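You operate a simulated robot arm through the tools that you are given. There is no shell and no other tool. Be economical: measure what you need, move in short steps, check, and stop when the job is done.

You are at the controls of a simulated two-armed robot. One attempt, no reset.

## Task
Put the blue cup from the wooden table on the shelf of the wash stand and the green cup on the top of the low rack. Fetch the sponge from the top of the low rack and set it on the shelf under the wooden table. Close the oil door. Shut the tins drawer. The order of these instructions is free. What stands upright is to be set down upright.

Only the result counts: the job must be done as asked and must still hold three seconds after the hand-in. Knocking over, shifting, dropping, spilling or breaking anything else fails it.

## Robot
Two 7-joint arms with fingered hands on one trunk, on a base that drives. Base frame: it is fixed to the floor where the robot stands at the start and does not move with it; the origin is under the middle of the robot, x ahead of it, y to its left, z up. Lengths are in mm, angles in degrees, forces in N, time in s.
The left shoulder is at the start at [71, 173, 1088], the right one opposite. Places, roughly: shelf of the wash stand [-2900, -1100, 300]; top of the low rack [600, -1000, 500]; shelf under the wooden table [400, 400, 300]; oil door [-6800, -1700, 400]; tins drawer [-8300, -1800, 800]. Payload 3.5 kg a hand.
The tool frame of a hand sits at the grasp point between the pads (the TCP): z along the fingers, y along the line on which they close. The tips reach 25 mm beyond it. The gripper opens to 88 mm. The gripper's body begins 29 mm behind the TCP. The gripper is a hand of 3 fingers: y runs from the thumb to the fingers, the wrist lies at [-13, -97, -162] in the tool frame, and closing takes about 1.5 s.
Orientation is told as [roll, pitch, yaw] about the base's x, y, z axes, in that order, counted from this pose: with the fingers straight down and the wrist toward the robot, the tool's x, y and z point along [0, 1, 0], [1, 0, 0] and [0, 0, -1] of the base frame.

## Interface
- The arms move only by the tool arm_command. It takes "left_commands", "right_commands" or both (then of equal length, played together; a hand with none holds still); each is a list of rows, each a list of 3 entries, a list of its own where there are three numbers: the turn, a rotation vector about the tool's x, y, z in degrees, then the shift along the tool's x, y, z in mm, then the opening, from 0 (shut) to 1 (fully open). In form: [[[wx, wy, wz], [dx, dy, dz], jaw], ...]. A call has 1 to 8 rows; each row shifts and turns the commanded pose from where the row before left it, along the tool's axes as they then stand. Rows are played at 5 a second. More than 50 mm and 8.6 degrees between two rows, or a gripper value outside its range, and nothing of the call is played. A pose out of reach is approached as far as the arm can. The call stops where the force on the tool passes 40 N (or 10 N more than at its start, if that is more) or the arm is blocked; 0.2 s more then pass. The fingers move at their own pace (about 72 mm/s each) and stop on an object; they squeeze with about 21 N. The grip force told is the motor's: it shows also when the fingers shut on nothing. Time passes only in rows, and 0.2 s behind the last, so rows that do not move let the fingers close. It gives the time, the measured TCP pose, the force on the tool (base axes), the opening and the grip force at its end, in the units of the frame above (readings bear some noise), and new pictures: "show" is both (left out), scene, wrist or none (wrist: the cameras of the hands that moved).
- Cameras (640 x 400 px; columns grow to the right, rows downward): "scene" is now at [188, 4.9, 1298.2]; the picture's right is [0.04, -1.00, -0.01], its down [-0.71, -0.02, -0.71] and it looks along [0.71, 0.04, -0.71] (base axes); focal length 214 px, centre (320, 200). "left" rides on the left gripper at [-58, -85, -100] in its tool frame; the picture's right is [-0.67, -0.35, 0.66], its down [0.69, -0.63, 0.37] and it looks along [0.28, 0.69, 0.66] (tool axes); focal length 261 px, centre (320, 200). "right" rides on the right gripper at [58, -85, -100] in its tool frame; the picture's right is [-0.67, 0.35, -0.65], its down [-0.69, -0.63, 0.37] and it looks along [-0.28, 0.69, 0.66] (tool axes); focal length 261 px, centre (320, 200). There is no depth. A picture from a camera that has moved, and an enlarged one, comes with that camera's place and axes in the base frame and with its lens.
- raise_lower(by): slides the trunk up (or, below 0, down) by that many mm; the arms and the scene camera ride with it, the base frame stays. It gives what a move gives, with no picture.
- roll_base(legs): drives the robot by 1 to 6 legs, each [ahead, left, turn to the left] in mm, mm and degrees, along the robot's own axes; the way and the turn of a leg run together, so that a leg with both is an arc; at most 1500 mm and 180 degrees a leg. The arms and the cameras ride along, it lands a little off, and it stops where it bumps. It gives what a move gives, and a new picture of the scene camera.
- set_grasp(shape, hand): the hand has 3 fingers and takes this shape, open, in about a second: jaw (thumb against the fingers, like two jaws); tri (thumb and two fingers); tip (a fingertip pinch); poke (one finger out to press); point (the index stretched); flat (the hand flat); cup (the hand cupped); fist (a fist). The gripper value then closes the fingers along that shape, each until it touches; the sizes above hold for jaw. It gives what a move gives, with no picture.
- pan_tilt(pan, tilt): turns the head with the scene camera to pan (to the left, within 86 degrees either way) and tilt (down, from -29 to 69), counted from straight ahead of the robot. It gives what a move gives, and a new picture of the scene camera.
- inspect(camera, box): a new picture of the part [left, top, right, bottom] of that camera's present view, enlarged. No time passes.
- sign_off(): hands the job in; it is judged then, once.

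Go step by step. Nothing tells you exact positions but the pictures and the camera data: compare them with the known pose of the tool, close in by small moves and look again before you grip or let go. The budget is 165 turns and 260 pictures, counting those below and the enlarged ones. Unless the task says otherwise, let go and move clear before handing in.

The tools are called after "Call:" by a JSON object that holds its "name" and its "arguments". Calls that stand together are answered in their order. arm_command: Moves the arms, as the interface text tells. Its arguments: {"type":"object","properties":{"left_commands":{"type":"array","items":{"type":"array"}},"right_commands":{"type":"array","items":{"type":"array"}},"show":{"type":"string","enum":["both","scene","wrist","none"]}},"required":[]} The other tools are called the same way: raise_lower (by) slides the trunk up or down; set_grasp (shape, hand) gives the hand a shape; roll_base (legs) drives the base; pan_tilt (pan, tilt) turns the head that bears the scene camera; inspect (camera, box) takes an enlarged picture of a part of a camera's view; sign_off () hands the job in.

At the start:

```text
clock: 0.0
left_eef_pos: [418.5, 323.8, 1029.4]
left_tool_rot: [-0.1, 0.0, 0.1]
left_ft_force: [-0.6, -0.1, 0.1]
left_width: 87.7
left_finger_force: 0.1
left_shape: jaw
right_eef_pos: [498.6, -29.6, 1078.9]
right_tool_rot: [0.0, 0.0, 0.0]
right_ft_force: [0.3, 0.2, 0.3]
right_width: 87.7
right_finger_force: 0.2
right_shape: jaw
trunk travel left (down, up): [-175.0, 280.0]
robot x, y, heading: [-0.6, -4.9, -0.1]
head pan, tilt: [2.6, 33.2]
```

scene: 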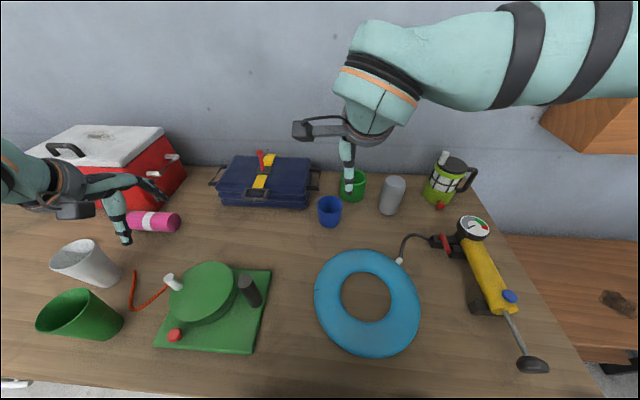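
right: 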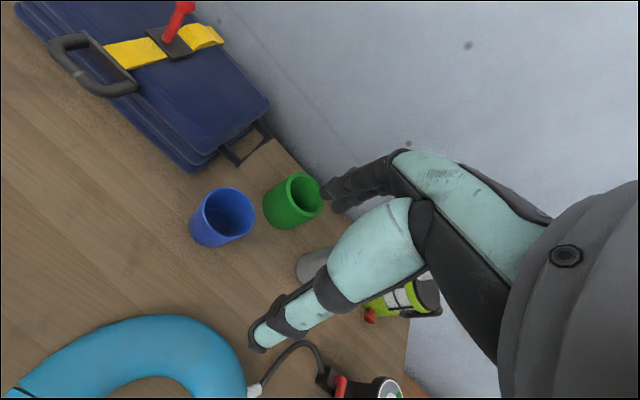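
left: 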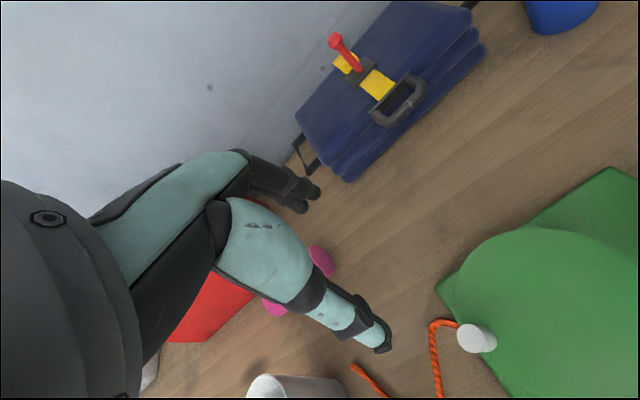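

I see the table with a blue cup and a small green cup at the back, plus a second green vessel at the front left. I'll look closer at these and look around.

Call:
{"name": "inspect", "arguments": {"camera": "scene", "box": [280, 140, 500, 280]}}

Call:
{"name": "inspect", "arguments": {"camera": "scene", "box": [0, 200, 280, 390]}}

Call:
{"name": "pan_tilt", "arguments": {"pan": -60, "tilt": 35}}

Call:
{"name": "pan_tilt", "arguments": {"pan": 0, "tilt": 69}}

```text
2.86 times, centred on (390, 210) of scene
camera zoom: at [188.0, 4.9, 1298.2], right [0.04, -1.0, -0.01], down [-0.71, -0.02, -0.71], along [0.71, 0.04, -0.71], focal length 613 px, centre (120, 171)
```

zoom: 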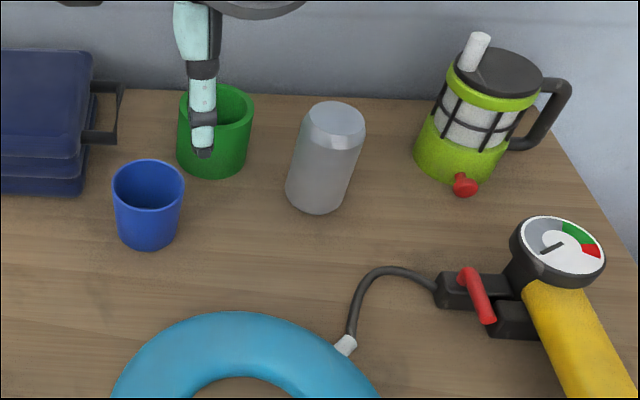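

```text
2.11 times, centred on (140, 295) of scene
camera zoom: at [188.0, 4.9, 1298.2], right [0.04, -1.0, -0.01], down [-0.71, -0.02, -0.71], along [0.71, 0.04, -0.71], focal length 452 px, centre (699, 0)
```

zoom: 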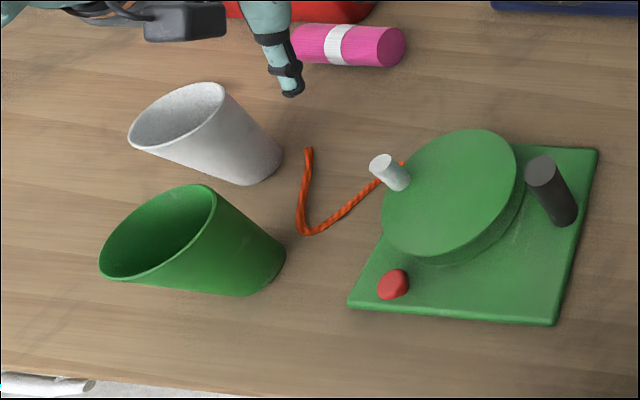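

```text
clock: 1.3
left_eef_pos: [419.3, 325.5, 1029.9]
left_tool_rot: [0.0, -0.1, 0.0]
left_ft_force: [-0.3, 0.1, 0.3]
left_width: 87.8
left_finger_force: 0.0
left_shape: jaw
right_eef_pos: [498.1, -29.2, 1078.0]
right_tool_rot: [-0.1, 0.1, 0.1]
right_ft_force: [0.0, -0.6, -0.1]
right_width: 87.6
right_finger_force: 0.0
right_shape: jaw
trunk travel left (down, up): [-175.0, 280.0]
robot x, y, heading: [-0.9, -2.2, -0.2]
head pan, tilt: [-60.0, 35.0]
camera scene: at [143.5, -75.3, 1304.6], right [-0.85, -0.5, 0.18], down [-0.45, 0.5, -0.74], along [0.28, -0.71, -0.65], focal length 214 px, centre (320, 200)
```

scene: 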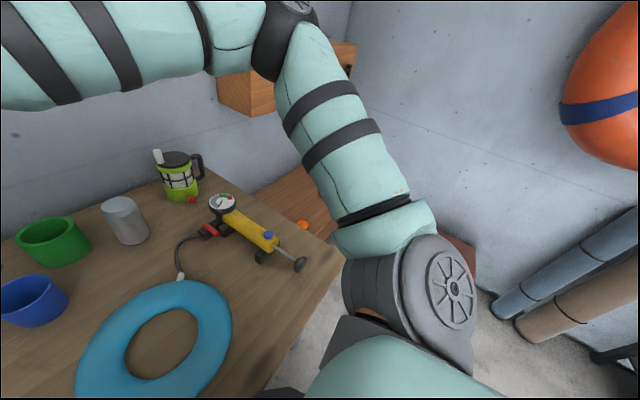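

```text
clock: 2.6
left_eef_pos: [418.3, 324.1, 1029.7]
left_tool_rot: [0.0, 0.0, 0.0]
left_ft_force: [0.0, -0.4, 0.7]
left_width: 87.4
left_finger_force: 0.0
left_shape: jaw
right_eef_pos: [498.9, -29.9, 1078.8]
right_tool_rot: [0.0, 0.1, 0.0]
right_ft_force: [0.1, 0.1, -0.7]
right_width: 87.3
right_finger_force: 0.0
right_shape: jaw
trunk travel left (down, up): [-175.0, 280.0]
robot x, y, heading: [-2.2, -3.0, 0.1]
head pan, tilt: [0.0, 68.8]
camera scene: at [146.2, 0.8, 1259.5], right [0.0, -1.0, 0.0], down [-0.99, 0.0, -0.16], along [0.16, 0.0, -0.99], focal length 214 px, centre (320, 200)
```

scene: 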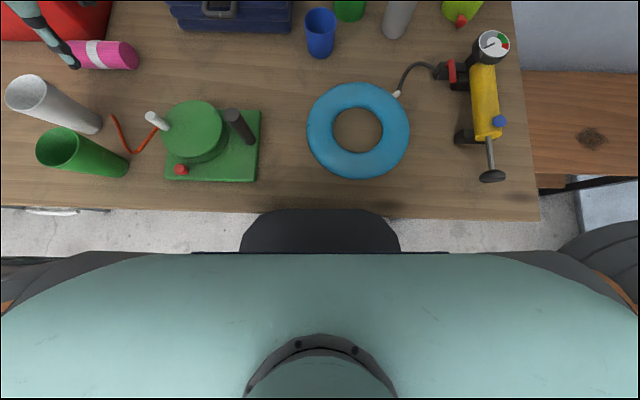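

There are two green vessels and the table height isn't clear yet. I'll raise the trunk to get a vertical baseline and compare pictures.

Call:
{"name": "pan_tilt", "arguments": {"pan": 0, "tilt": 40}}

Call:
{"name": "raise_lower", "arguments": {"by": 250}}

Call:
{"name": "pan_tilt", "arguments": {"pan": 0, "tilt": 40}}

```text
clock: 3.6
left_eef_pos: [419.8, 324.9, 1028.5]
left_tool_rot: [0.0, -0.1, 0.1]
left_ft_force: [-1.2, -0.4, 0.2]
left_width: 87.8
left_finger_force: 0.1
left_shape: jaw
right_eef_pos: [498.4, -30.7, 1078.9]
right_tool_rot: [0.0, 0.2, 0.0]
right_ft_force: [0.4, 0.6, -0.2]
right_width: 87.7
right_finger_force: 0.0
right_shape: jaw
trunk travel left (down, up): [-175.0, 280.0]
robot x, y, heading: [-0.7, -2.6, -0.1]
head pan, tilt: [0.0, 40.0]
camera scene: at [181.9, 0.9, 1288.8], right [0.0, -1.0, 0.0], down [-0.79, 0.0, -0.62], along [0.62, 0.0, -0.79], focal length 214 px, centre (320, 200)
```

scene: 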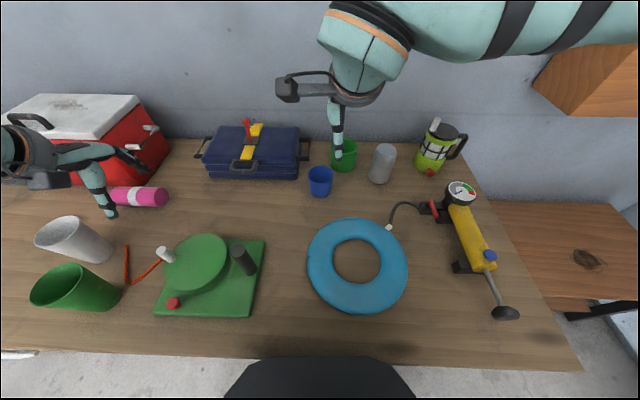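

```text
clock: 6.1
left_eef_pos: [364.0, 325.5, 1366.1]
left_tool_rot: [0.0, -11.6, 0.2]
left_ft_force: [0.0, 0.0, 0.2]
left_width: 88.0
left_finger_force: 0.1
left_shape: jaw
right_eef_pos: [431.0, -30.2, 1429.2]
right_tool_rot: [0.0, -11.6, 0.0]
right_ft_force: [-0.5, -0.2, 0.7]
right_width: 87.7
right_finger_force: 0.1
right_shape: jaw
trunk travel left (down, up): [-425.0, 30.0]
robot x, y, heading: [0.5, 3.1, -0.3]
head pan, tilt: [0.0, 40.0]
```

```text
clock: 6.7
left_eef_pos: [363.5, 324.9, 1364.7]
left_tool_rot: [-0.1, -11.5, 0.1]
left_ft_force: [0.3, -0.6, -0.1]
left_width: 87.6
left_finger_force: 0.1
left_shape: jaw
right_eef_pos: [431.6, -29.2, 1429.0]
right_tool_rot: [-0.1, -11.6, 0.0]
right_ft_force: [0.2, 0.2, -0.3]
right_width: 87.6
right_finger_force: 0.1
right_shape: jaw
trunk travel left (down, up): [-425.0, 30.0]
robot x, y, heading: [0.3, 0.5, -0.1]
head pan, tilt: [0.0, 40.0]
camera scene: at [78.4, 0.9, 1571.1], right [0.0, -1.0, 0.0], down [-0.65, 0.0, -0.76], along [0.76, 0.0, -0.65], focal length 214 px, centre (320, 200)
```

scene: 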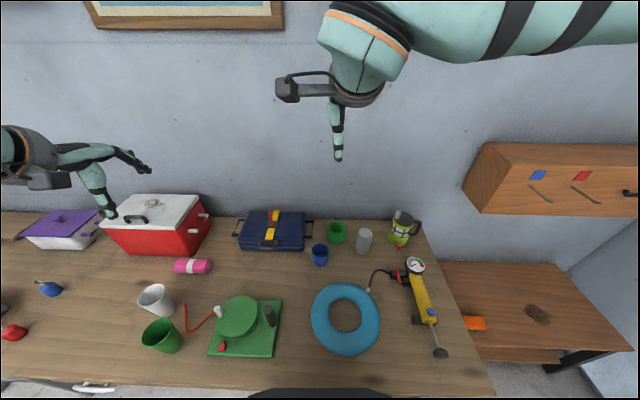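

The cups look small (about 60–90 mm), so the table is nearer z≈770. I'll zoom in on the objects from this height.

Call:
{"name": "inspect", "arguments": {"camera": "scene", "box": [280, 200, 440, 300]}}

Call:
{"name": "inspect", "arguments": {"camera": "scene", "box": [120, 260, 280, 360]}}

Call:
{"name": "inspect", "arguments": {"camera": "scene", "box": [420, 130, 640, 400]}}

Call:
{"name": "inspect", "arguments": {"camera": "scene", "box": [0, 190, 160, 400]}}

```text
4.00 times, centred on (360, 250) of scene
camera zoom: at [78.4, 0.9, 1571.1], right [0.0, -1.0, 0.0], down [-0.65, 0.0, -0.76], along [0.76, 0.0, -0.65], focal length 858 px, centre (160, 0)
```

zoom: 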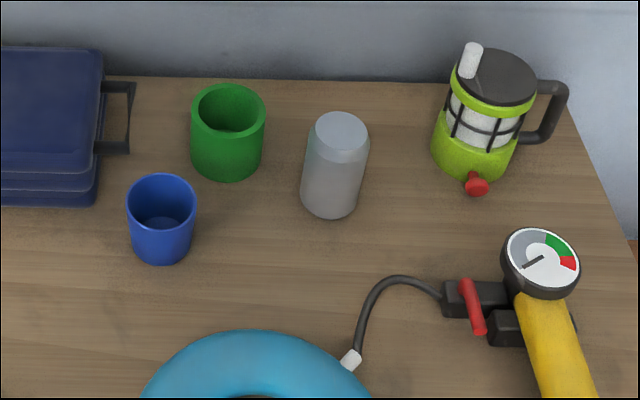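

```text
4.00 times, centred on (200, 310) of scene
camera zoom: at [78.4, 0.9, 1571.1], right [0.0, -1.0, 0.0], down [-0.65, 0.0, -0.76], along [0.76, 0.0, -0.65], focal length 858 px, centre (800, -240)
```

zoom: 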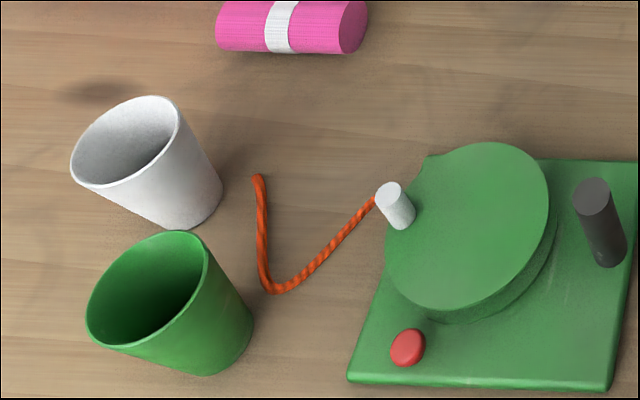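

```text
1.48 times, centred on (530, 265) of scene
camera zoom: at [78.4, 0.9, 1571.1], right [0.0, -1.0, 0.0], down [-0.65, 0.0, -0.76], along [0.76, 0.0, -0.65], focal length 318 px, centre (9, 104)
```

zoom: 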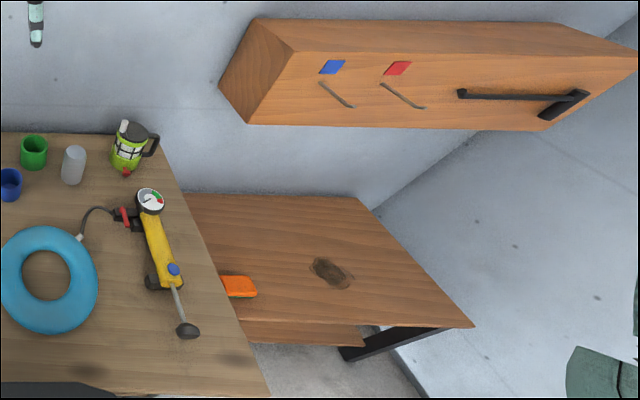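

```text
1.90 times, centred on (80, 295) of scene
camera zoom: at [78.4, 0.9, 1571.1], right [0.0, -1.0, 0.0], down [-0.65, 0.0, -0.76], along [0.76, 0.0, -0.65], focal length 408 px, centre (777, 19)
```

zoom: 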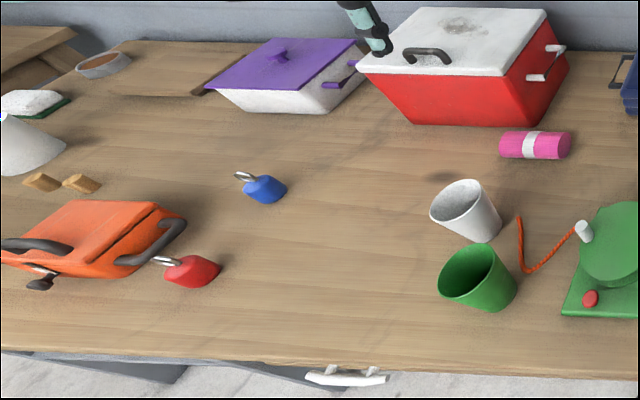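

Two different green vessels: a thick straight one at the back, a tapered thin one in front like the white one. I'll lower again and look closer through the wrist cameras.

Call:
{"name": "raise_lower", "arguments": {"by": -250}}

Call:
{"name": "inspect", "arguments": {"camera": "right", "box": [170, 140, 350, 290]}}

Call:
{"name": "arm_command", "arguments": {"left_commands": [[[0, 0, 0], [0, -45, 0], 1], [[0, 0, 0], [0, -45, 0], 1], [[0, 0, 0], [40, -20, 0], 1], [[0, 0, 0], [40, 0, 0], 1], [[0, 0, 0], [40, 0, 0], 1]], "show": "wrist"}}

```text
clock: 9.3
left_eef_pos: [419.7, 325.1, 1029.9]
left_tool_rot: [0.0, 0.0, 0.0]
left_ft_force: [0.3, -0.8, 0.1]
left_width: 87.6
left_finger_force: 0.0
left_shape: jaw
right_eef_pos: [498.6, -29.5, 1080.1]
right_tool_rot: [0.0, -0.1, 0.1]
right_ft_force: [0.6, 0.9, -0.6]
right_width: 87.6
right_finger_force: 0.1
right_shape: jaw
trunk travel left (down, up): [-175.0, 280.0]
robot x, y, heading: [-0.1, 1.5, 0.3]
head pan, tilt: [0.0, 40.0]
```

```text
2.67 times, centred on (260, 215) of right
camera zoom: at [412.5, 27.7, 1177.8], right [0.35, -0.67, 0.65], down [-0.63, -0.69, -0.37], along [0.69, -0.28, -0.66], focal length 695 px, centre (480, 160)
```

zoom: 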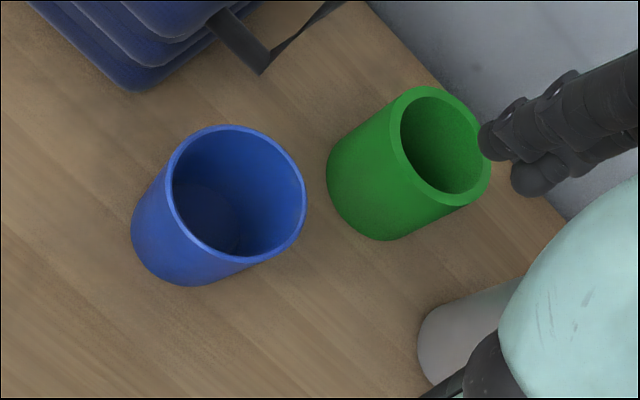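

```text
clock: 10.5
left_eef_pos: [335.4, 447.9, 1029.7]
left_tool_rot: [0.0, 0.0, 0.0]
left_ft_force: [0.6, 0.4, 0.2]
left_width: 87.9
left_finger_force: 0.1
left_shape: jaw
left hand out of reach, approached as far as the arm can: row 2
right_eef_pos: [498.1, -30.0, 1078.6]
right_tool_rot: [0.0, 0.0, 0.0]
right_ft_force: [0.0, -0.7, 0.2]
right_width: 87.8
right_finger_force: 0.1
right_shape: jaw
trunk travel left (down, up): [-175.0, 280.0]
robot x, y, heading: [-1.9, 1.9, 0.1]
head pan, tilt: [0.0, 40.0]
camera left: at [250.0, 388.9, 1128.2], right [-0.35, -0.67, -0.66], down [-0.63, 0.69, -0.37], along [0.69, 0.29, -0.66], focal length 261 px, centre (320, 200)
```

left: 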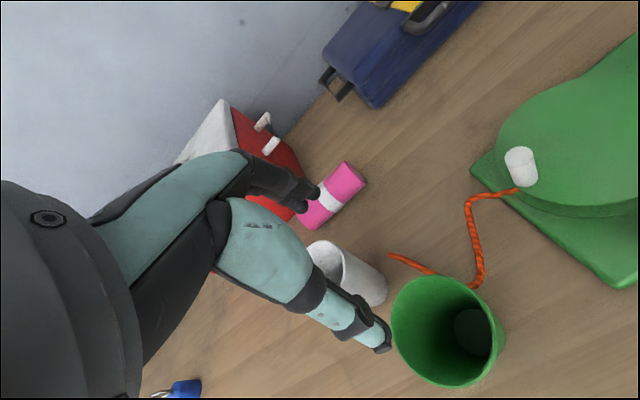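

The front green one looks like a real cup (thin, tapered, near [294, 450], rim z≈898); the back one is thick-walled like a can cooler. I'll tilt the left hand to match the wall and lower it halfway for a check.

Call:
{"name": "arm_command", "arguments": {"left_commands": [[[5, 0, 0], [0, 0, 0], 1], [[5, 0, 0], [0, 0, 0], 1], [[0, 0, 0], [0, 6.9, 39.4], 1], [[0, 0, 0], [0, 6.9, 39.4], 1]], "show": "wrist"}}

Call:
{"name": "pan_tilt", "arguments": {"pan": 55, "tilt": 45}}

```text
clock: 11.5
left_eef_pos: [335.5, 448.9, 948.5]
left_tool_rot: [-0.1, 10.1, 0.0]
left_ft_force: [0.9, 0.3, -0.5]
left_width: 87.5
left_finger_force: 0.1
left_shape: jaw
right_eef_pos: [497.4, -29.5, 1077.1]
right_tool_rot: [-0.1, 0.0, 0.0]
right_ft_force: [0.2, -0.7, 0.5]
right_width: 87.6
right_finger_force: 0.0
right_shape: jaw
trunk travel left (down, up): [-175.0, 280.0]
robot x, y, heading: [-0.7, 4.1, 0.3]
head pan, tilt: [0.0, 40.0]
camera left: at [268.7, 389.8, 1060.8], right [-0.46, -0.67, -0.59], down [-0.68, 0.69, -0.25], along [0.57, 0.29, -0.77], focal length 261 px, centre (320, 200)
```

left: 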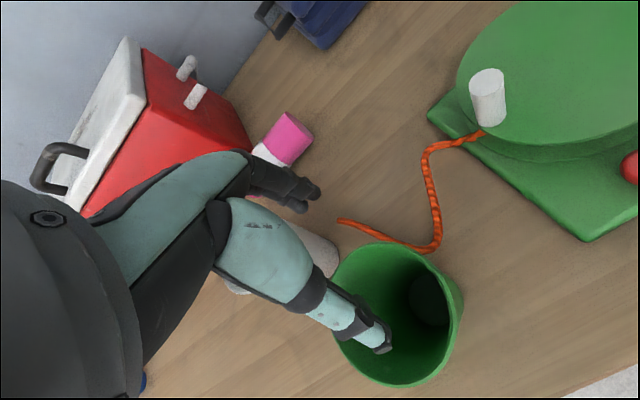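

```text
clock: 12.8
left_eef_pos: [334.4, 447.9, 948.5]
left_tool_rot: [0.0, 10.1, -0.1]
left_ft_force: [1.2, -0.8, -0.2]
left_width: 88.0
left_finger_force: 0.0
left_shape: jaw
right_eef_pos: [499.2, -29.7, 1077.6]
right_tool_rot: [0.0, 0.1, 0.1]
right_ft_force: [-0.1, -0.6, -0.1]
right_width: 87.5
right_finger_force: 0.0
right_shape: jaw
trunk travel left (down, up): [-175.0, 280.0]
robot x, y, heading: [3.2, 1.2, 0.0]
head pan, tilt: [55.0, 45.0]
camera scene: at [143.0, 67.5, 1289.6], right [0.8, -0.57, -0.17], down [-0.54, -0.58, -0.61], along [0.25, 0.58, -0.78], focal length 214 px, centre (320, 200)
```

scene: 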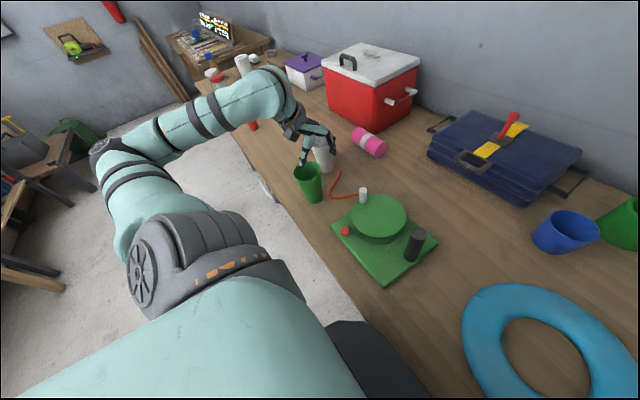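

The rim centre triangulates to about [290, 446], z≈905. I'll move slightly back and down so the thumb goes inside and fingers outside the far wall.

Call:
{"name": "arm_command", "arguments": {"left_commands": [[[0, 0, 0], [0, 1.5, 31.7], 1], [[0, 0, 0], [0, 1.5, 31.7], 1]], "show": "both"}}

Call:
{"name": "inspect", "arguments": {"camera": "scene", "box": [260, 110, 380, 220]}}

```text
clock: 13.4
left_eef_pos: [327.4, 448.8, 886.6]
left_tool_rot: [0.1, 9.9, 0.0]
left_ft_force: [-0.1, -0.2, 0.1]
left_width: 87.8
left_finger_force: 0.1
left_shape: jaw
right_eef_pos: [498.6, -29.0, 1078.4]
right_tool_rot: [0.0, 0.1, -0.1]
right_ft_force: [-0.1, 0.3, 0.4]
right_width: 87.5
right_finger_force: 0.2
right_shape: jaw
trunk travel left (down, up): [-175.0, 280.0]
robot x, y, heading: [-1.3, 1.3, 0.3]
head pan, tilt: [55.0, 45.0]
camera scene: at [142.9, 67.8, 1289.6], right [0.8, -0.57, -0.17], down [-0.54, -0.58, -0.61], along [0.25, 0.58, -0.78], focal length 214 px, centre (320, 200)
camera left: at [260.8, 390.5, 999.1], right [-0.46, -0.67, -0.58], down [-0.68, 0.69, -0.25], along [0.57, 0.29, -0.77], focal length 261 px, centre (320, 200)
```

scene: 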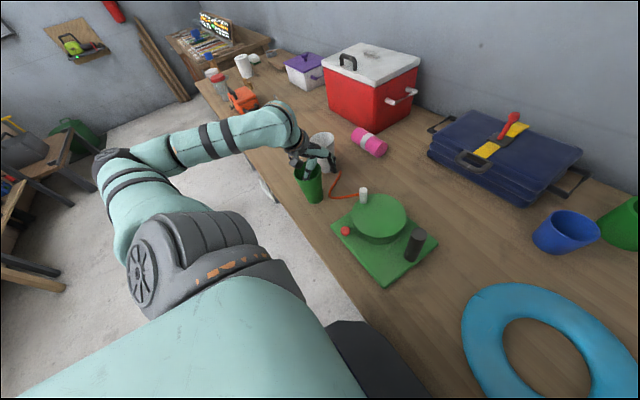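
left: 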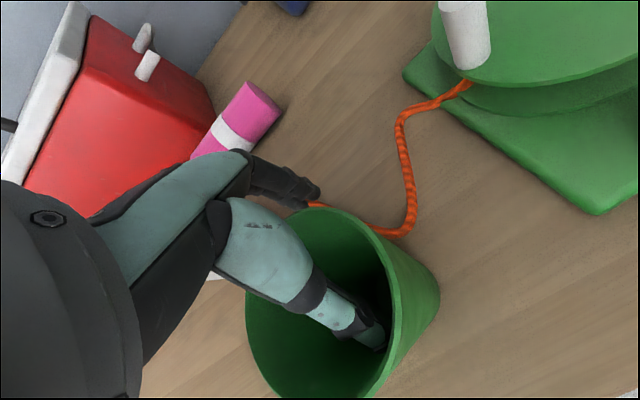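

```text
3.64 times, centred on (320, 165) of scene
camera zoom: at [142.9, 67.8, 1289.6], right [0.8, -0.57, -0.17], down [-0.54, -0.58, -0.61], along [0.25, 0.58, -0.78], focal length 780 px, centre (320, 327)
```

zoom: 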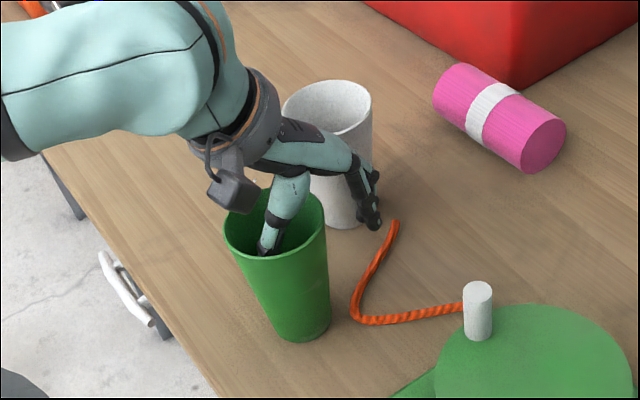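

The thumb is inside and the fingers outside, so I'll close.

Call:
{"name": "arm_command", "arguments": {"left_commands": [[[0, 0, 0], [0, 0, 0], 0], [[0, 0, 0], [0, 0, 0], 0], [[0, 0, 0], [0, 0, 0], 0], [[0, 0, 0], [0, 0, 0], 0], [[0, 0, 0], [0, 0, 0], 0], [[0, 0, 0], [0, 0, 0], 0], [[0, 0, 0], [0, 0, 0], 0], [[0, 0, 0], [0, 0, 0], 0]], "show": "wrist"}}

Call:
{"name": "inspect", "arguments": {"camera": "scene", "box": [260, 110, 380, 220]}}

```text
clock: 15.2
left_eef_pos: [327.4, 448.7, 888.2]
left_tool_rot: [-0.1, 10.0, 0.0]
left_ft_force: [0.2, 0.2, 0.1]
left_width: 0.0
left_finger_force: 21.0
left_shape: jaw
right_eef_pos: [497.9, -30.2, 1077.7]
right_tool_rot: [0.0, 0.1, 0.0]
right_ft_force: [0.6, 0.1, -0.1]
right_width: 87.9
right_finger_force: 0.0
right_shape: jaw
trunk travel left (down, up): [-175.0, 280.0]
robot x, y, heading: [0.4, -2.4, 0.0]
head pan, tilt: [55.0, 45.0]
camera left: at [260.8, 390.4, 999.5], right [-0.46, -0.67, -0.58], down [-0.68, 0.68, -0.25], along [0.57, 0.29, -0.77], focal length 261 px, centre (320, 200)
```

left: 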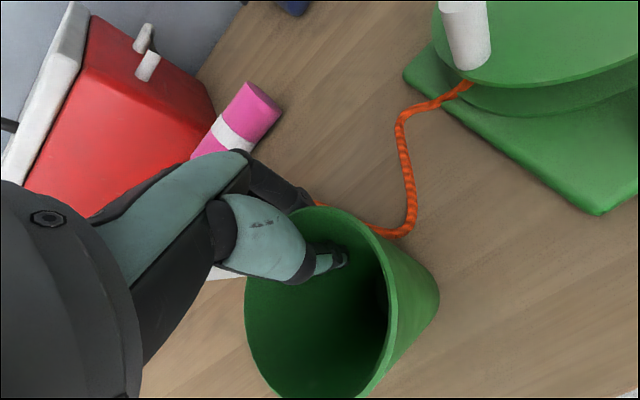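

```text
3.64 times, centred on (320, 165) of scene
camera zoom: at [142.9, 67.6, 1289.6], right [0.8, -0.57, -0.17], down [-0.54, -0.58, -0.61], along [0.25, 0.58, -0.78], focal length 780 px, centre (320, 327)
```

zoom: 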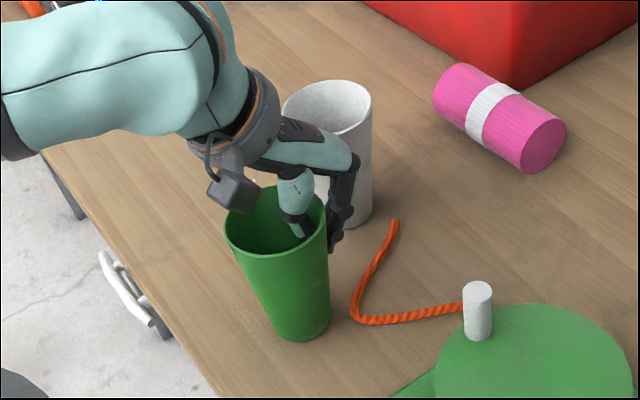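

Width reads 0, but the thin wall seems between the fingers. I'll lift a little and look.

Call:
{"name": "arm_command", "arguments": {"left_commands": [[[0, 0, 0], [0, -3.5, -19.7], 0], [[0, 0, 0], [0, -3.5, -19.7], 0]], "show": "wrist"}}

Call:
{"name": "inspect", "arguments": {"camera": "scene", "box": [260, 110, 380, 220]}}

```text
clock: 15.8
left_eef_pos: [327.0, 446.3, 926.8]
left_tool_rot: [0.0, 10.0, 0.0]
left_ft_force: [-0.2, -0.7, -1.4]
left_width: 0.0
left_finger_force: 21.0
left_shape: jaw
right_eef_pos: [498.6, -30.2, 1077.5]
right_tool_rot: [0.0, 0.0, 0.0]
right_ft_force: [-0.1, -0.1, -0.1]
right_width: 87.8
right_finger_force: 0.2
right_shape: jaw
trunk travel left (down, up): [-175.0, 280.0]
robot x, y, heading: [0.2, 2.0, 0.2]
head pan, tilt: [55.0, 45.0]
camera left: at [260.1, 389.1, 1039.0], right [-0.46, -0.67, -0.58], down [-0.68, 0.69, -0.25], along [0.57, 0.29, -0.77], focal length 261 px, centre (320, 200)
```

left: 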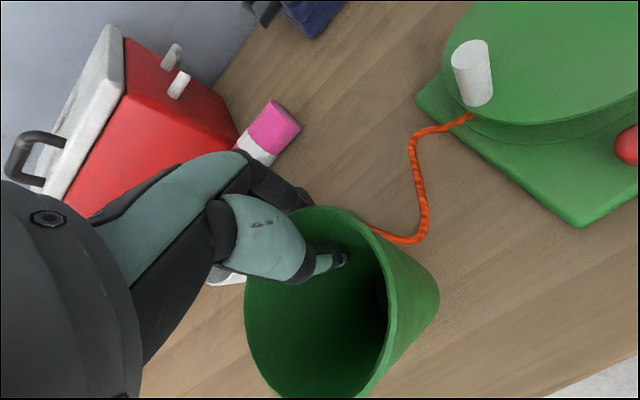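

```text
3.64 times, centred on (320, 165) of scene
camera zoom: at [142.9, 67.4, 1289.6], right [0.8, -0.57, -0.17], down [-0.54, -0.58, -0.61], along [0.25, 0.58, -0.78], focal length 780 px, centre (320, 327)
```

zoom: 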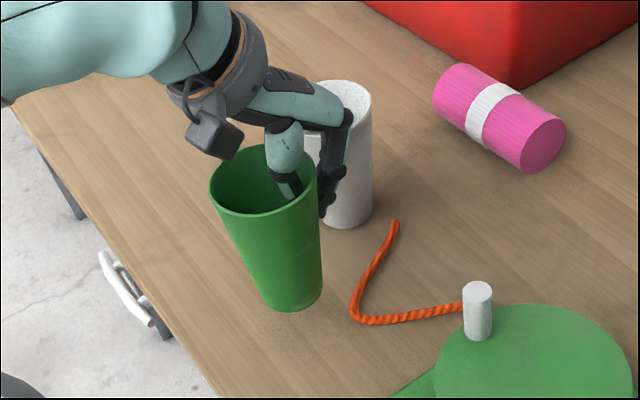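

The cup is held upright. I'll lift it clear, then back away and drive right toward the low rack.

Call:
{"name": "arm_command", "arguments": {"left_commands": [[[0, 0, 0], [0, -8, -45], 0], [[0, 0, 0], [0, -8, -45], 0], [[0, 0, 0], [0, -8, -45], 0], [[0, 0, 0], [0, 0, 0], 0]], "show": "none"}}

Call:
{"name": "pan_tilt", "arguments": {"pan": -80, "tilt": 30}}

Call:
{"name": "roll_base", "arguments": {"legs": [[-200, 0, 0]]}}

```text
clock: 16.8
left_eef_pos: [326.0, 446.1, 1062.8]
left_tool_rot: [0.0, 10.0, 0.1]
left_ft_force: [0.4, -0.3, 0.3]
left_width: 0.0
left_finger_force: 21.3
left_shape: jaw
right_eef_pos: [498.5, -29.6, 1078.0]
right_tool_rot: [-0.1, 0.2, 0.0]
right_ft_force: [-0.6, -1.2, 0.6]
right_width: 87.8
right_finger_force: 0.1
right_shape: jaw
trunk travel left (down, up): [-175.0, 280.0]
robot x, y, heading: [-2.2, -1.3, 0.2]
head pan, tilt: [55.0, 45.0]
```

```text
clock: 18.9
left_eef_pos: [326.4, 445.9, 1064.1]
left_tool_rot: [0.0, 9.9, 0.2]
left_ft_force: [-0.6, -1.1, -1.2]
left_width: 0.0
left_finger_force: 21.2
left_shape: jaw
right_eef_pos: [498.5, -29.9, 1078.7]
right_tool_rot: [0.0, 0.1, 0.0]
right_ft_force: [0.0, 0.2, -0.3]
right_width: 87.6
right_finger_force: 0.0
right_shape: jaw
trunk travel left (down, up): [-175.0, 280.0]
robot x, y, heading: [1.1, -0.9, -0.0]
head pan, tilt: [-80.0, 30.0]
camera scene: at [117.4, -88.1, 1318.1], right [-0.96, -0.17, 0.2], down [-0.26, 0.49, -0.83], along [0.04, -0.85, -0.52], focal length 214 px, centre (320, 200)
```

scene: 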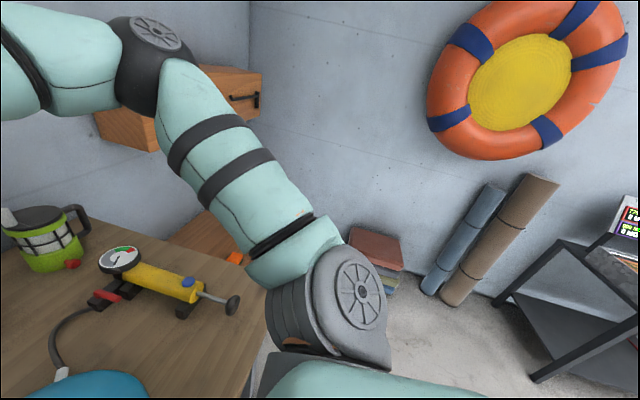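

```text
clock: 20.5
left_eef_pos: [124.5, 446.4, 1064.6]
left_tool_rot: [-0.1, 9.9, 0.2]
left_ft_force: [-0.7, 0.0, -1.4]
left_width: 0.0
left_finger_force: 21.5
left_shape: jaw
right_eef_pos: [298.4, -29.5, 1078.1]
right_tool_rot: [-0.1, 0.1, 0.1]
right_ft_force: [0.3, -0.2, -0.4]
right_width: 87.6
right_finger_force: 0.0
right_shape: jaw
trunk travel left (down, up): [-175.0, 280.0]
robot x, y, heading: [-201.7, 4.3, 0.3]
head pan, tilt: [-80.0, 30.0]
camera scene: at [-83.3, -88.0, 1318.0], right [-0.96, -0.18, 0.2], down [-0.26, 0.49, -0.83], along [0.05, -0.85, -0.52], focal length 214 px, centre (320, 200)
```

scene: 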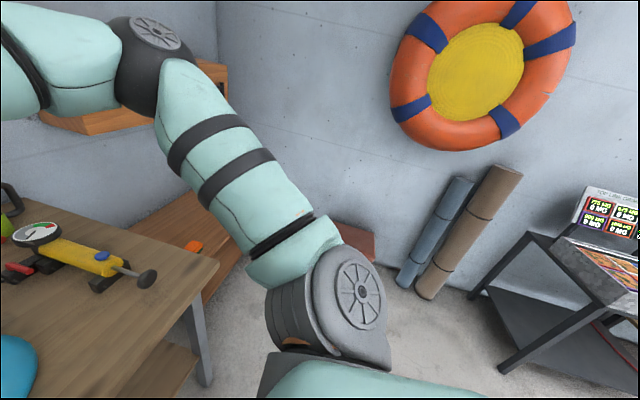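

There's ample room on the right side; the wall is about y≈-1600. I'll drive right 850 and look at the rack.

Call:
{"name": "roll_base", "arguments": {"legs": [[0, -850, 0]]}}

Call:
{"name": "pan_tilt", "arguments": {"pan": 0, "tilt": 45}}

```text
clock: 25.1
left_eef_pos: [125.6, -405.9, 1063.2]
left_tool_rot: [0.0, 10.1, 0.5]
left_ft_force: [-0.8, -0.8, -0.3]
left_width: 0.1
left_finger_force: 21.2
left_shape: jaw
right_eef_pos: [301.4, -878.3, 1077.8]
right_tool_rot: [0.0, 0.1, 0.4]
right_ft_force: [-0.6, 0.1, 0.3]
right_width: 87.6
right_finger_force: 0.1
right_shape: jaw
trunk travel left (down, up): [-175.0, 280.0]
robot x, y, heading: [-194.6, -852.3, 0.2]
head pan, tilt: [-80.0, 30.0]
camera scene: at [-79.1, -940.0, 1318.1], right [-0.96, -0.18, 0.2], down [-0.27, 0.49, -0.83], along [0.05, -0.85, -0.52], focal length 214 px, centre (320, 200)
```

scene: 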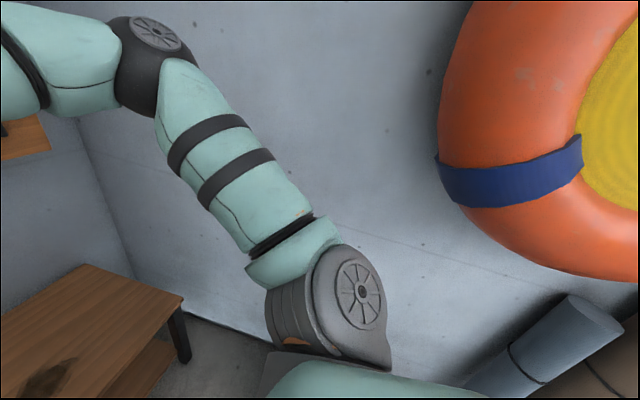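

```text
clock: 26.6
left_eef_pos: [126.3, -404.7, 1064.2]
left_tool_rot: [0.0, 10.0, 0.5]
left_ft_force: [0.1, 0.1, -0.7]
left_width: 0.0
left_finger_force: 21.2
left_shape: jaw
right_eef_pos: [302.3, -878.7, 1078.9]
right_tool_rot: [0.0, 0.1, 0.4]
right_ft_force: [-1.2, -0.5, 0.8]
right_width: 87.6
right_finger_force: 0.2
right_shape: jaw
trunk travel left (down, up): [-175.0, 280.0]
robot x, y, heading: [-198.0, -857.2, 0.5]
head pan, tilt: [0.0, 45.0]
camera scene: at [-20.2, -850.6, 1282.5], right [0.01, -1.0, 0.0], down [-0.84, -0.01, -0.55], along [0.55, 0.0, -0.84], focal length 214 px, centre (320, 200)
```

scene: 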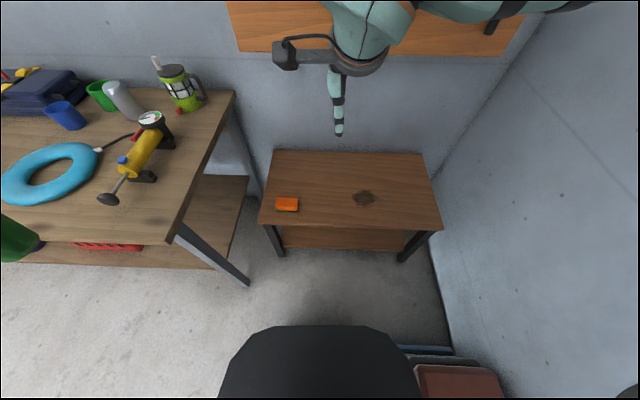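

Rack top is clear: sponge near [471, -708], free space around [500, -850]. I'll drive a little ahead and right.

Call:
{"name": "roll_base", "arguments": {"legs": [[140, -100, 0]]}}

```text
clock: 28.1
left_eef_pos: [261.0, -502.3, 1063.6]
left_tool_rot: [0.0, 10.0, 0.8]
left_ft_force: [0.3, -0.8, -1.4]
left_width: 0.0
left_finger_force: 20.8
left_shape: jaw
right_eef_pos: [440.4, -974.8, 1078.6]
right_tool_rot: [0.1, 0.0, 0.7]
right_ft_force: [0.2, 0.0, 0.3]
right_width: 87.5
right_finger_force: 0.1
right_shape: jaw
trunk travel left (down, up): [-175.0, 280.0]
robot x, y, heading: [-56.3, -951.7, 0.5]
head pan, tilt: [0.0, 45.0]
camera scene: at [118.4, -948.4, 1282.6], right [0.01, -1.0, 0.0], down [-0.84, -0.01, -0.55], along [0.55, 0.01, -0.84], focal length 214 px, centre (320, 200)
```

scene: 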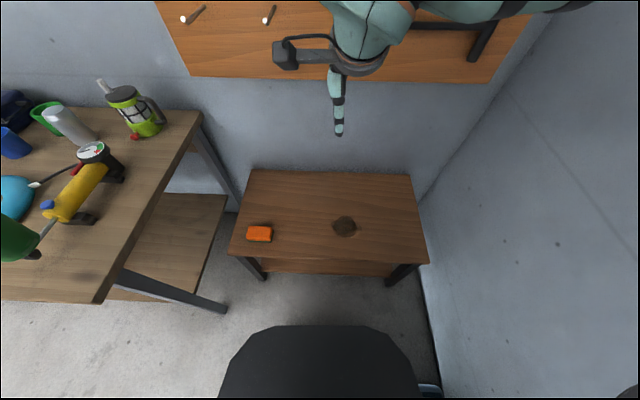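

I'll swing the cup over the rack, high up, moving the right hand aside.

Call:
{"name": "arm_command", "arguments": {"left_commands": [[[0, 0, 0], [-40, 28, -4.9], 0], [[0, 0, 0], [-40, 28, -4.9], 0], [[0, 0, 0], [-40, 28, -4.9], 0], [[0, 0, 0], [-40, 28, -4.9], 0], [[0, 0, 0], [-40, 28, -4.9], 0], [[0, 0, 0], [-40, 28, -4.9], 0], [[0, 0, 0], [-40, 28, -4.9], 0], [[0, 0, 0], [-40, 28, -4.9], 0]], "right_commands": [[[0, 0, 0], [-20, -5, 0], 1], [[0, 0, 0], [-20, -5, 0], 1], [[0, 0, 0], [-20, -5, 0], 1], [[0, 0, 0], [-20, -5, 0], 1], [[0, 0, 0], [-20, -5, 0], 1], [[0, 0, 0], [-20, -5, 0], 1], [[0, 0, 0], [-20, -5, 0], 1], [[0, 0, 0], [-20, -5, 0], 1]], "show": "both"}}

```text
clock: 29.9
left_eef_pos: [462.9, -766.8, 1067.6]
left_tool_rot: [0.1, 9.8, 0.9]
left_ft_force: [0.1, -0.1, -1.1]
left_width: 0.0
left_finger_force: 21.1
left_shape: jaw
left hand out of reach, approached as far as the arm can: row 7, 8
right_eef_pos: [401.5, -1137.1, 1079.3]
right_tool_rot: [0.1, 0.1, 0.7]
right_ft_force: [0.4, 0.0, -0.6]
right_width: 87.7
right_finger_force: 0.1
right_shape: jaw
trunk travel left (down, up): [-175.0, 280.0]
robot x, y, heading: [-59.2, -951.8, 0.7]
head pan, tilt: [0.0, 45.0]
camera scene: at [117.5, -949.5, 1282.8], right [0.01, -1.0, 0.0], down [-0.84, -0.01, -0.55], along [0.55, 0.01, -0.84], focal length 214 px, centre (320, 200)
camera right: at [314.6, -1080.5, 1178.7], right [0.36, -0.67, 0.65], down [-0.62, -0.69, -0.37], along [0.7, -0.28, -0.66], focal length 261 px, centre (320, 200)
camera left: at [396.9, -826.3, 1179.8], right [-0.45, -0.68, -0.59], down [-0.69, 0.67, -0.25], along [0.57, 0.29, -0.77], focal length 261 px, centre (320, 200)
```

scene: 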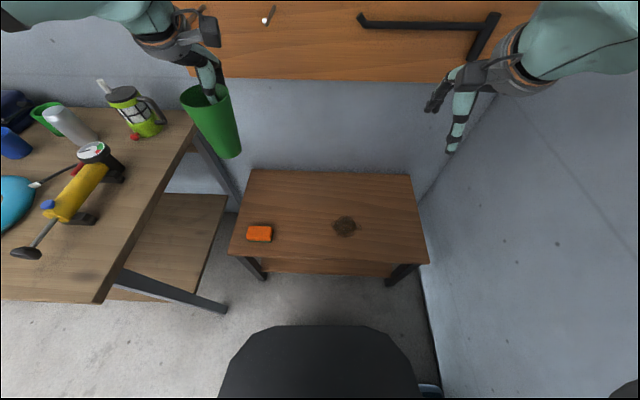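
right: 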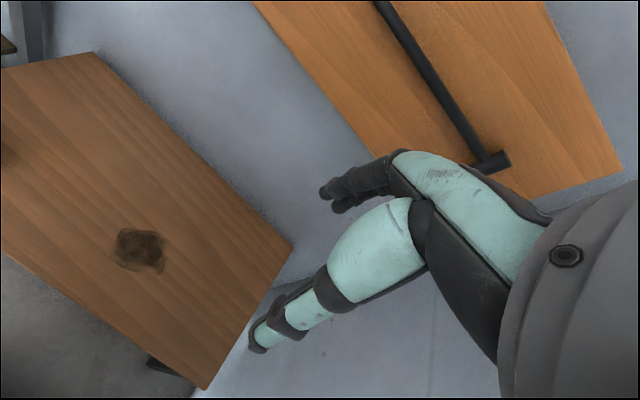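
left: 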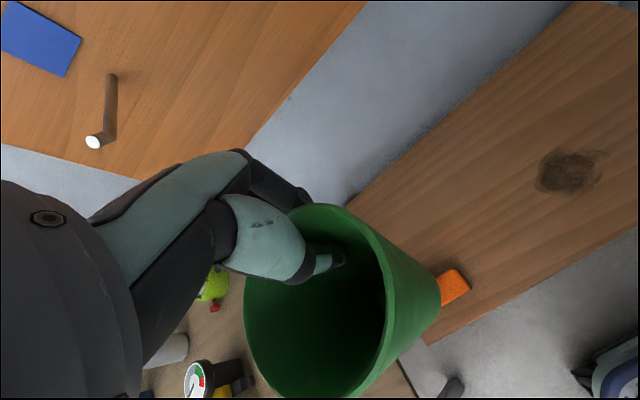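

Out of reach at that height; descending will bring it into range. I'll go down 180.

Call:
{"name": "arm_command", "arguments": {"left_commands": [[[0, 0, 0], [0, 7.8, 44.3], 0], [[0, 0, 0], [0, 7.8, 44.3], 0], [[0, 0, 0], [0, 7.8, 44.3], 0], [[0, 0, 0], [0, 7.8, 44.3], 0], [[0, 0, 0], [0, 0, 0], 0]], "show": "scene"}}

```text
clock: 31.1
left_eef_pos: [446.3, -746.9, 907.4]
left_tool_rot: [0.0, 9.9, 0.8]
left_ft_force: [-0.2, 0.4, -0.3]
left_width: 0.0
left_finger_force: 21.1
left_shape: jaw
left hand out of reach, approached as far as the arm can: row 2, 3, 4
right_eef_pos: [401.8, -1136.5, 1078.7]
right_tool_rot: [0.1, 0.1, 0.7]
right_ft_force: [0.7, 0.2, 0.0]
right_width: 87.9
right_finger_force: 0.1
right_shape: jaw
trunk travel left (down, up): [-175.0, 280.0]
robot x, y, heading: [-62.1, -954.5, 0.8]
head pan, tilt: [0.0, 45.0]
camera scene: at [118.6, -949.2, 1282.6], right [0.01, -1.0, 0.0], down [-0.84, -0.01, -0.55], along [0.55, 0.01, -0.84], focal length 214 px, centre (320, 200)
```

scene: 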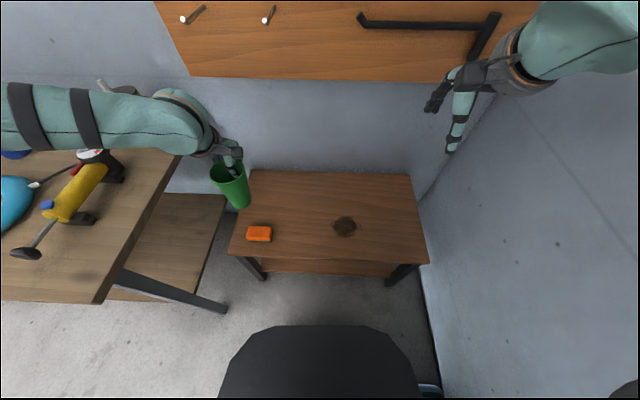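

The left forearm lies over the table items, so descending here is risky. I'll go back up and shift the robot right so the arm clears the table.

Call:
{"name": "arm_command", "arguments": {"left_commands": [[[0, 0, 0], [0, -7.8, -44.3], 0], [[0, 0, 0], [0, -7.8, -44.3], 0], [[0, 0, 0], [0, -7.8, -44.3], 0]], "show": "none"}}

Call:
{"name": "pan_tilt", "arguments": {"pan": 50, "tilt": 35}}

Call:
{"name": "roll_base", "arguments": {"legs": [[0, -110, 0]]}}

```text
clock: 31.9
left_eef_pos: [445.2, -747.7, 1045.5]
left_tool_rot: [-0.2, 9.9, 0.8]
left_ft_force: [0.0, 0.2, -0.9]
left_width: 0.0
left_finger_force: 20.8
left_shape: jaw
right_eef_pos: [401.5, -1136.6, 1079.3]
right_tool_rot: [0.1, 0.0, 0.7]
right_ft_force: [0.5, -0.6, 0.5]
right_width: 87.9
right_finger_force: 0.1
right_shape: jaw
trunk travel left (down, up): [-175.0, 280.0]
robot x, y, heading: [-59.0, -953.0, 0.7]
head pan, tilt: [0.0, 45.0]
```

```text
clock: 33.0
left_eef_pos: [447.5, -748.3, 1044.4]
left_tool_rot: [0.0, 10.0, 0.7]
left_ft_force: [-0.2, 0.1, -1.0]
left_width: 0.1
left_finger_force: 20.8
left_shape: jaw
right_eef_pos: [401.9, -1136.9, 1078.6]
right_tool_rot: [0.0, 0.1, 0.7]
right_ft_force: [0.3, 0.1, 0.3]
right_width: 87.4
right_finger_force: 0.1
right_shape: jaw
trunk travel left (down, up): [-175.0, 280.0]
robot x, y, heading: [-58.1, -952.3, 0.7]
head pan, tilt: [50.0, 35.0]
camera scene: at [97.0, -881.7, 1302.0], right [0.76, -0.63, -0.16], down [-0.52, -0.45, -0.73], along [0.39, 0.63, -0.67], focal length 214 px, centre (320, 200)
```

scene: 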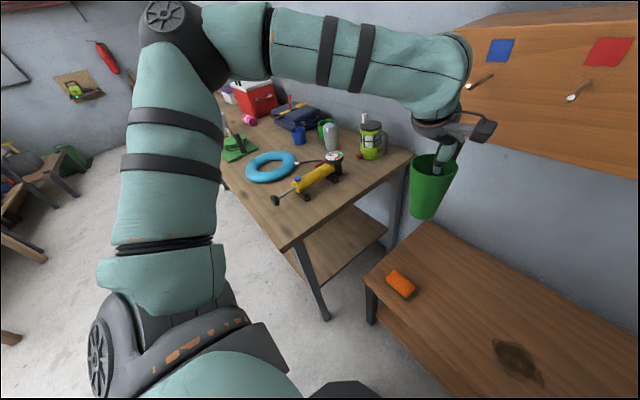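

```text
clock: 34.2
left_eef_pos: [444.3, -783.3, 1049.8]
left_tool_rot: [-3.9, 9.0, 5.1]
left_ft_force: [-0.2, 0.3, -0.1]
left_width: 0.0
left_finger_force: 21.1
left_shape: jaw
right_eef_pos: [419.5, -1181.2, 1094.7]
right_tool_rot: [-2.2, -0.8, 3.9]
right_ft_force: [0.3, 1.1, 0.2]
right_width: 87.8
right_finger_force: 0.1
right_shape: jaw
trunk travel left (down, up): [-175.0, 280.0]
robot x, y, heading: [-39.8, -1060.2, 3.8]
head pan, tilt: [50.0, 35.0]
camera scene: at [97.0, -904.6, 1304.1], right [0.79, -0.6, -0.11], down [-0.49, -0.52, -0.7], along [0.37, 0.61, -0.7], focal length 214 px, centre (320, 200)
```

scene: 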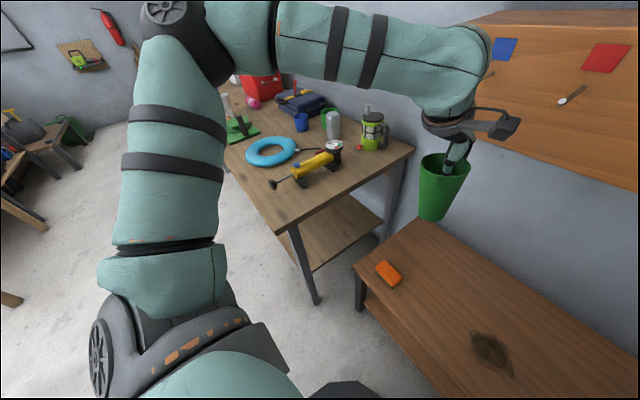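

The robot landed rotated and slightly leaned — possibly a contact on the right. I'll check the state and look right.

Call:
{"name": "pan_tilt", "arguments": {"pan": -75, "tilt": 35}}

```text
clock: 36.3
left_eef_pos: [457.4, -760.2, 1049.7]
left_tool_rot: [-3.1, 9.1, 10.4]
left_ft_force: [-0.1, 0.2, 0.0]
left_width: 0.0
left_finger_force: 21.2
left_shape: jaw
right_eef_pos: [464.1, -1167.2, 1082.2]
right_tool_rot: [-0.6, -0.6, 8.7]
right_ft_force: [-0.7, -0.3, -0.2]
right_width: 88.1
right_finger_force: 0.0
right_shape: jaw
trunk travel left (down, up): [-175.0, 280.0]
robot x, y, heading: [-6.8, -1053.6, 8.3]
head pan, tilt: [-75.0, 35.0]
camera scene: at [111.0, -1071.4, 1312.9], right [-0.9, -0.39, 0.2], down [-0.38, 0.47, -0.79], along [0.21, -0.79, -0.57], focal length 214 px, centre (320, 200)
```

scene: 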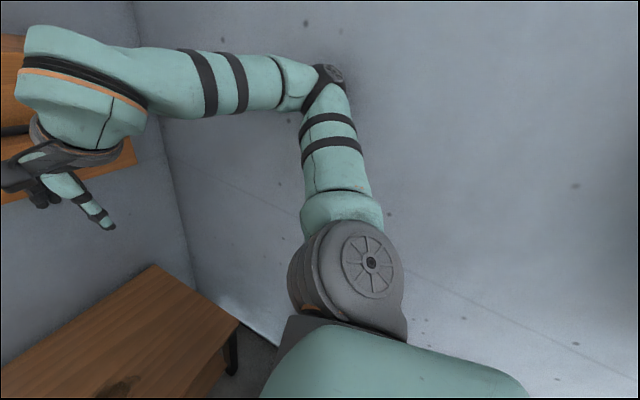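

The right elbow touches the wall. I'll back off to the left and straighten.

Call:
{"name": "roll_base", "arguments": {"legs": [[0, 100, 0], [0, 0, -8]]}}

```text
clock: 38.0
left_eef_pos: [478.8, -811.1, 1048.6]
left_tool_rot: [-0.9, 9.7, -2.3]
left_ft_force: [0.3, 0.2, -1.3]
left_width: 0.1
left_finger_force: 20.9
left_shape: jaw
right_eef_pos: [399.2, -1204.0, 1072.4]
right_tool_rot: [0.9, 0.0, -4.0]
right_ft_force: [0.5, -0.3, 0.4]
right_width: 88.0
right_finger_force: 0.0
right_shape: jaw
trunk travel left (down, up): [-175.0, 280.0]
robot x, y, heading: [-43.2, -961.1, -4.1]
head pan, tilt: [-75.0, 35.0]
camera scene: at [75.5, -1046.8, 1309.1], right [-0.96, -0.19, 0.2], down [-0.27, 0.57, -0.77], along [0.03, -0.8, -0.6], focal length 214 px, centre (320, 200)
```

scene: 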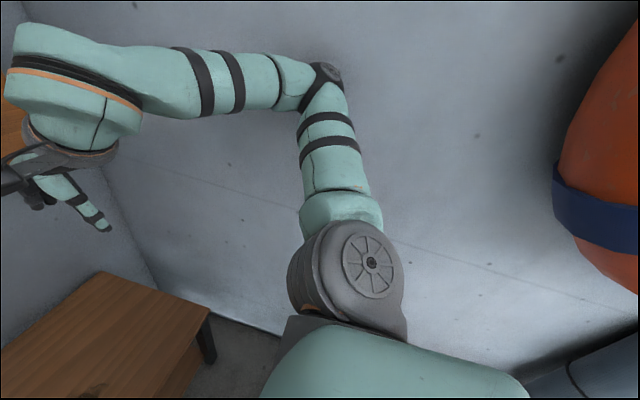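

Now I'll draw the right hand inward so its elbow comes in, and check the pose settles.

Call:
{"name": "arm_command", "arguments": {"right_commands": [[[0, 0, 0], [35, 0, 0], 1], [[0, 0, 0], [35, 0, 0], 1], [[0, 0, 0], [35, 0, 0], 1], [[0, 0, 0], [35, 0, 0], 1], [[0, 0, 0], [0, 0, 0], 1]], "show": "none"}}

Call:
{"name": "pan_tilt", "arguments": {"pan": 20, "tilt": 45}}

```text
clock: 39.2
left_eef_pos: [477.0, -815.2, 1050.9]
left_tool_rot: [-0.4, 9.5, -2.2]
left_ft_force: [-0.3, 0.0, -0.6]
left_width: 0.1
left_finger_force: 21.4
left_shape: jaw
right_eef_pos: [407.0, -1070.4, 1074.0]
right_tool_rot: [1.4, -0.2, -4.0]
right_ft_force: [-0.4, -1.4, 0.0]
right_width: 87.8
right_finger_force: 0.0
right_shape: jaw
trunk travel left (down, up): [-175.0, 280.0]
robot x, y, heading: [-42.2, -964.1, -4.2]
head pan, tilt: [-75.0, 35.0]
```

```text
clock: 40.9
left_eef_pos: [476.4, -816.0, 1051.1]
left_tool_rot: [-0.5, 9.6, -2.3]
left_ft_force: [-0.3, 0.7, -0.3]
left_width: 0.0
left_finger_force: 21.3
left_shape: jaw
right_eef_pos: [404.9, -1070.5, 1075.1]
right_tool_rot: [1.5, -0.1, -4.1]
right_ft_force: [0.2, -0.4, 0.0]
right_width: 87.7
right_finger_force: 0.2
right_shape: jaw
trunk travel left (down, up): [-175.0, 280.0]
robot x, y, heading: [-42.9, -963.4, -3.9]
head pan, tilt: [20.0, 45.0]
camera scene: at [130.4, -945.7, 1283.5], right [0.27, -0.96, -0.07], down [-0.81, -0.18, -0.56], along [0.52, 0.2, -0.83], focal length 214 px, centre (320, 200)
```

scene: 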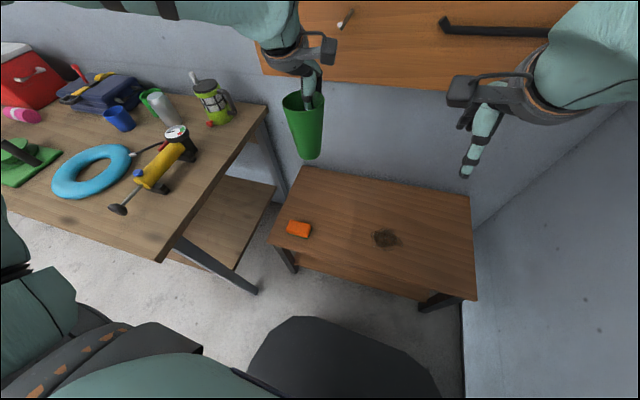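

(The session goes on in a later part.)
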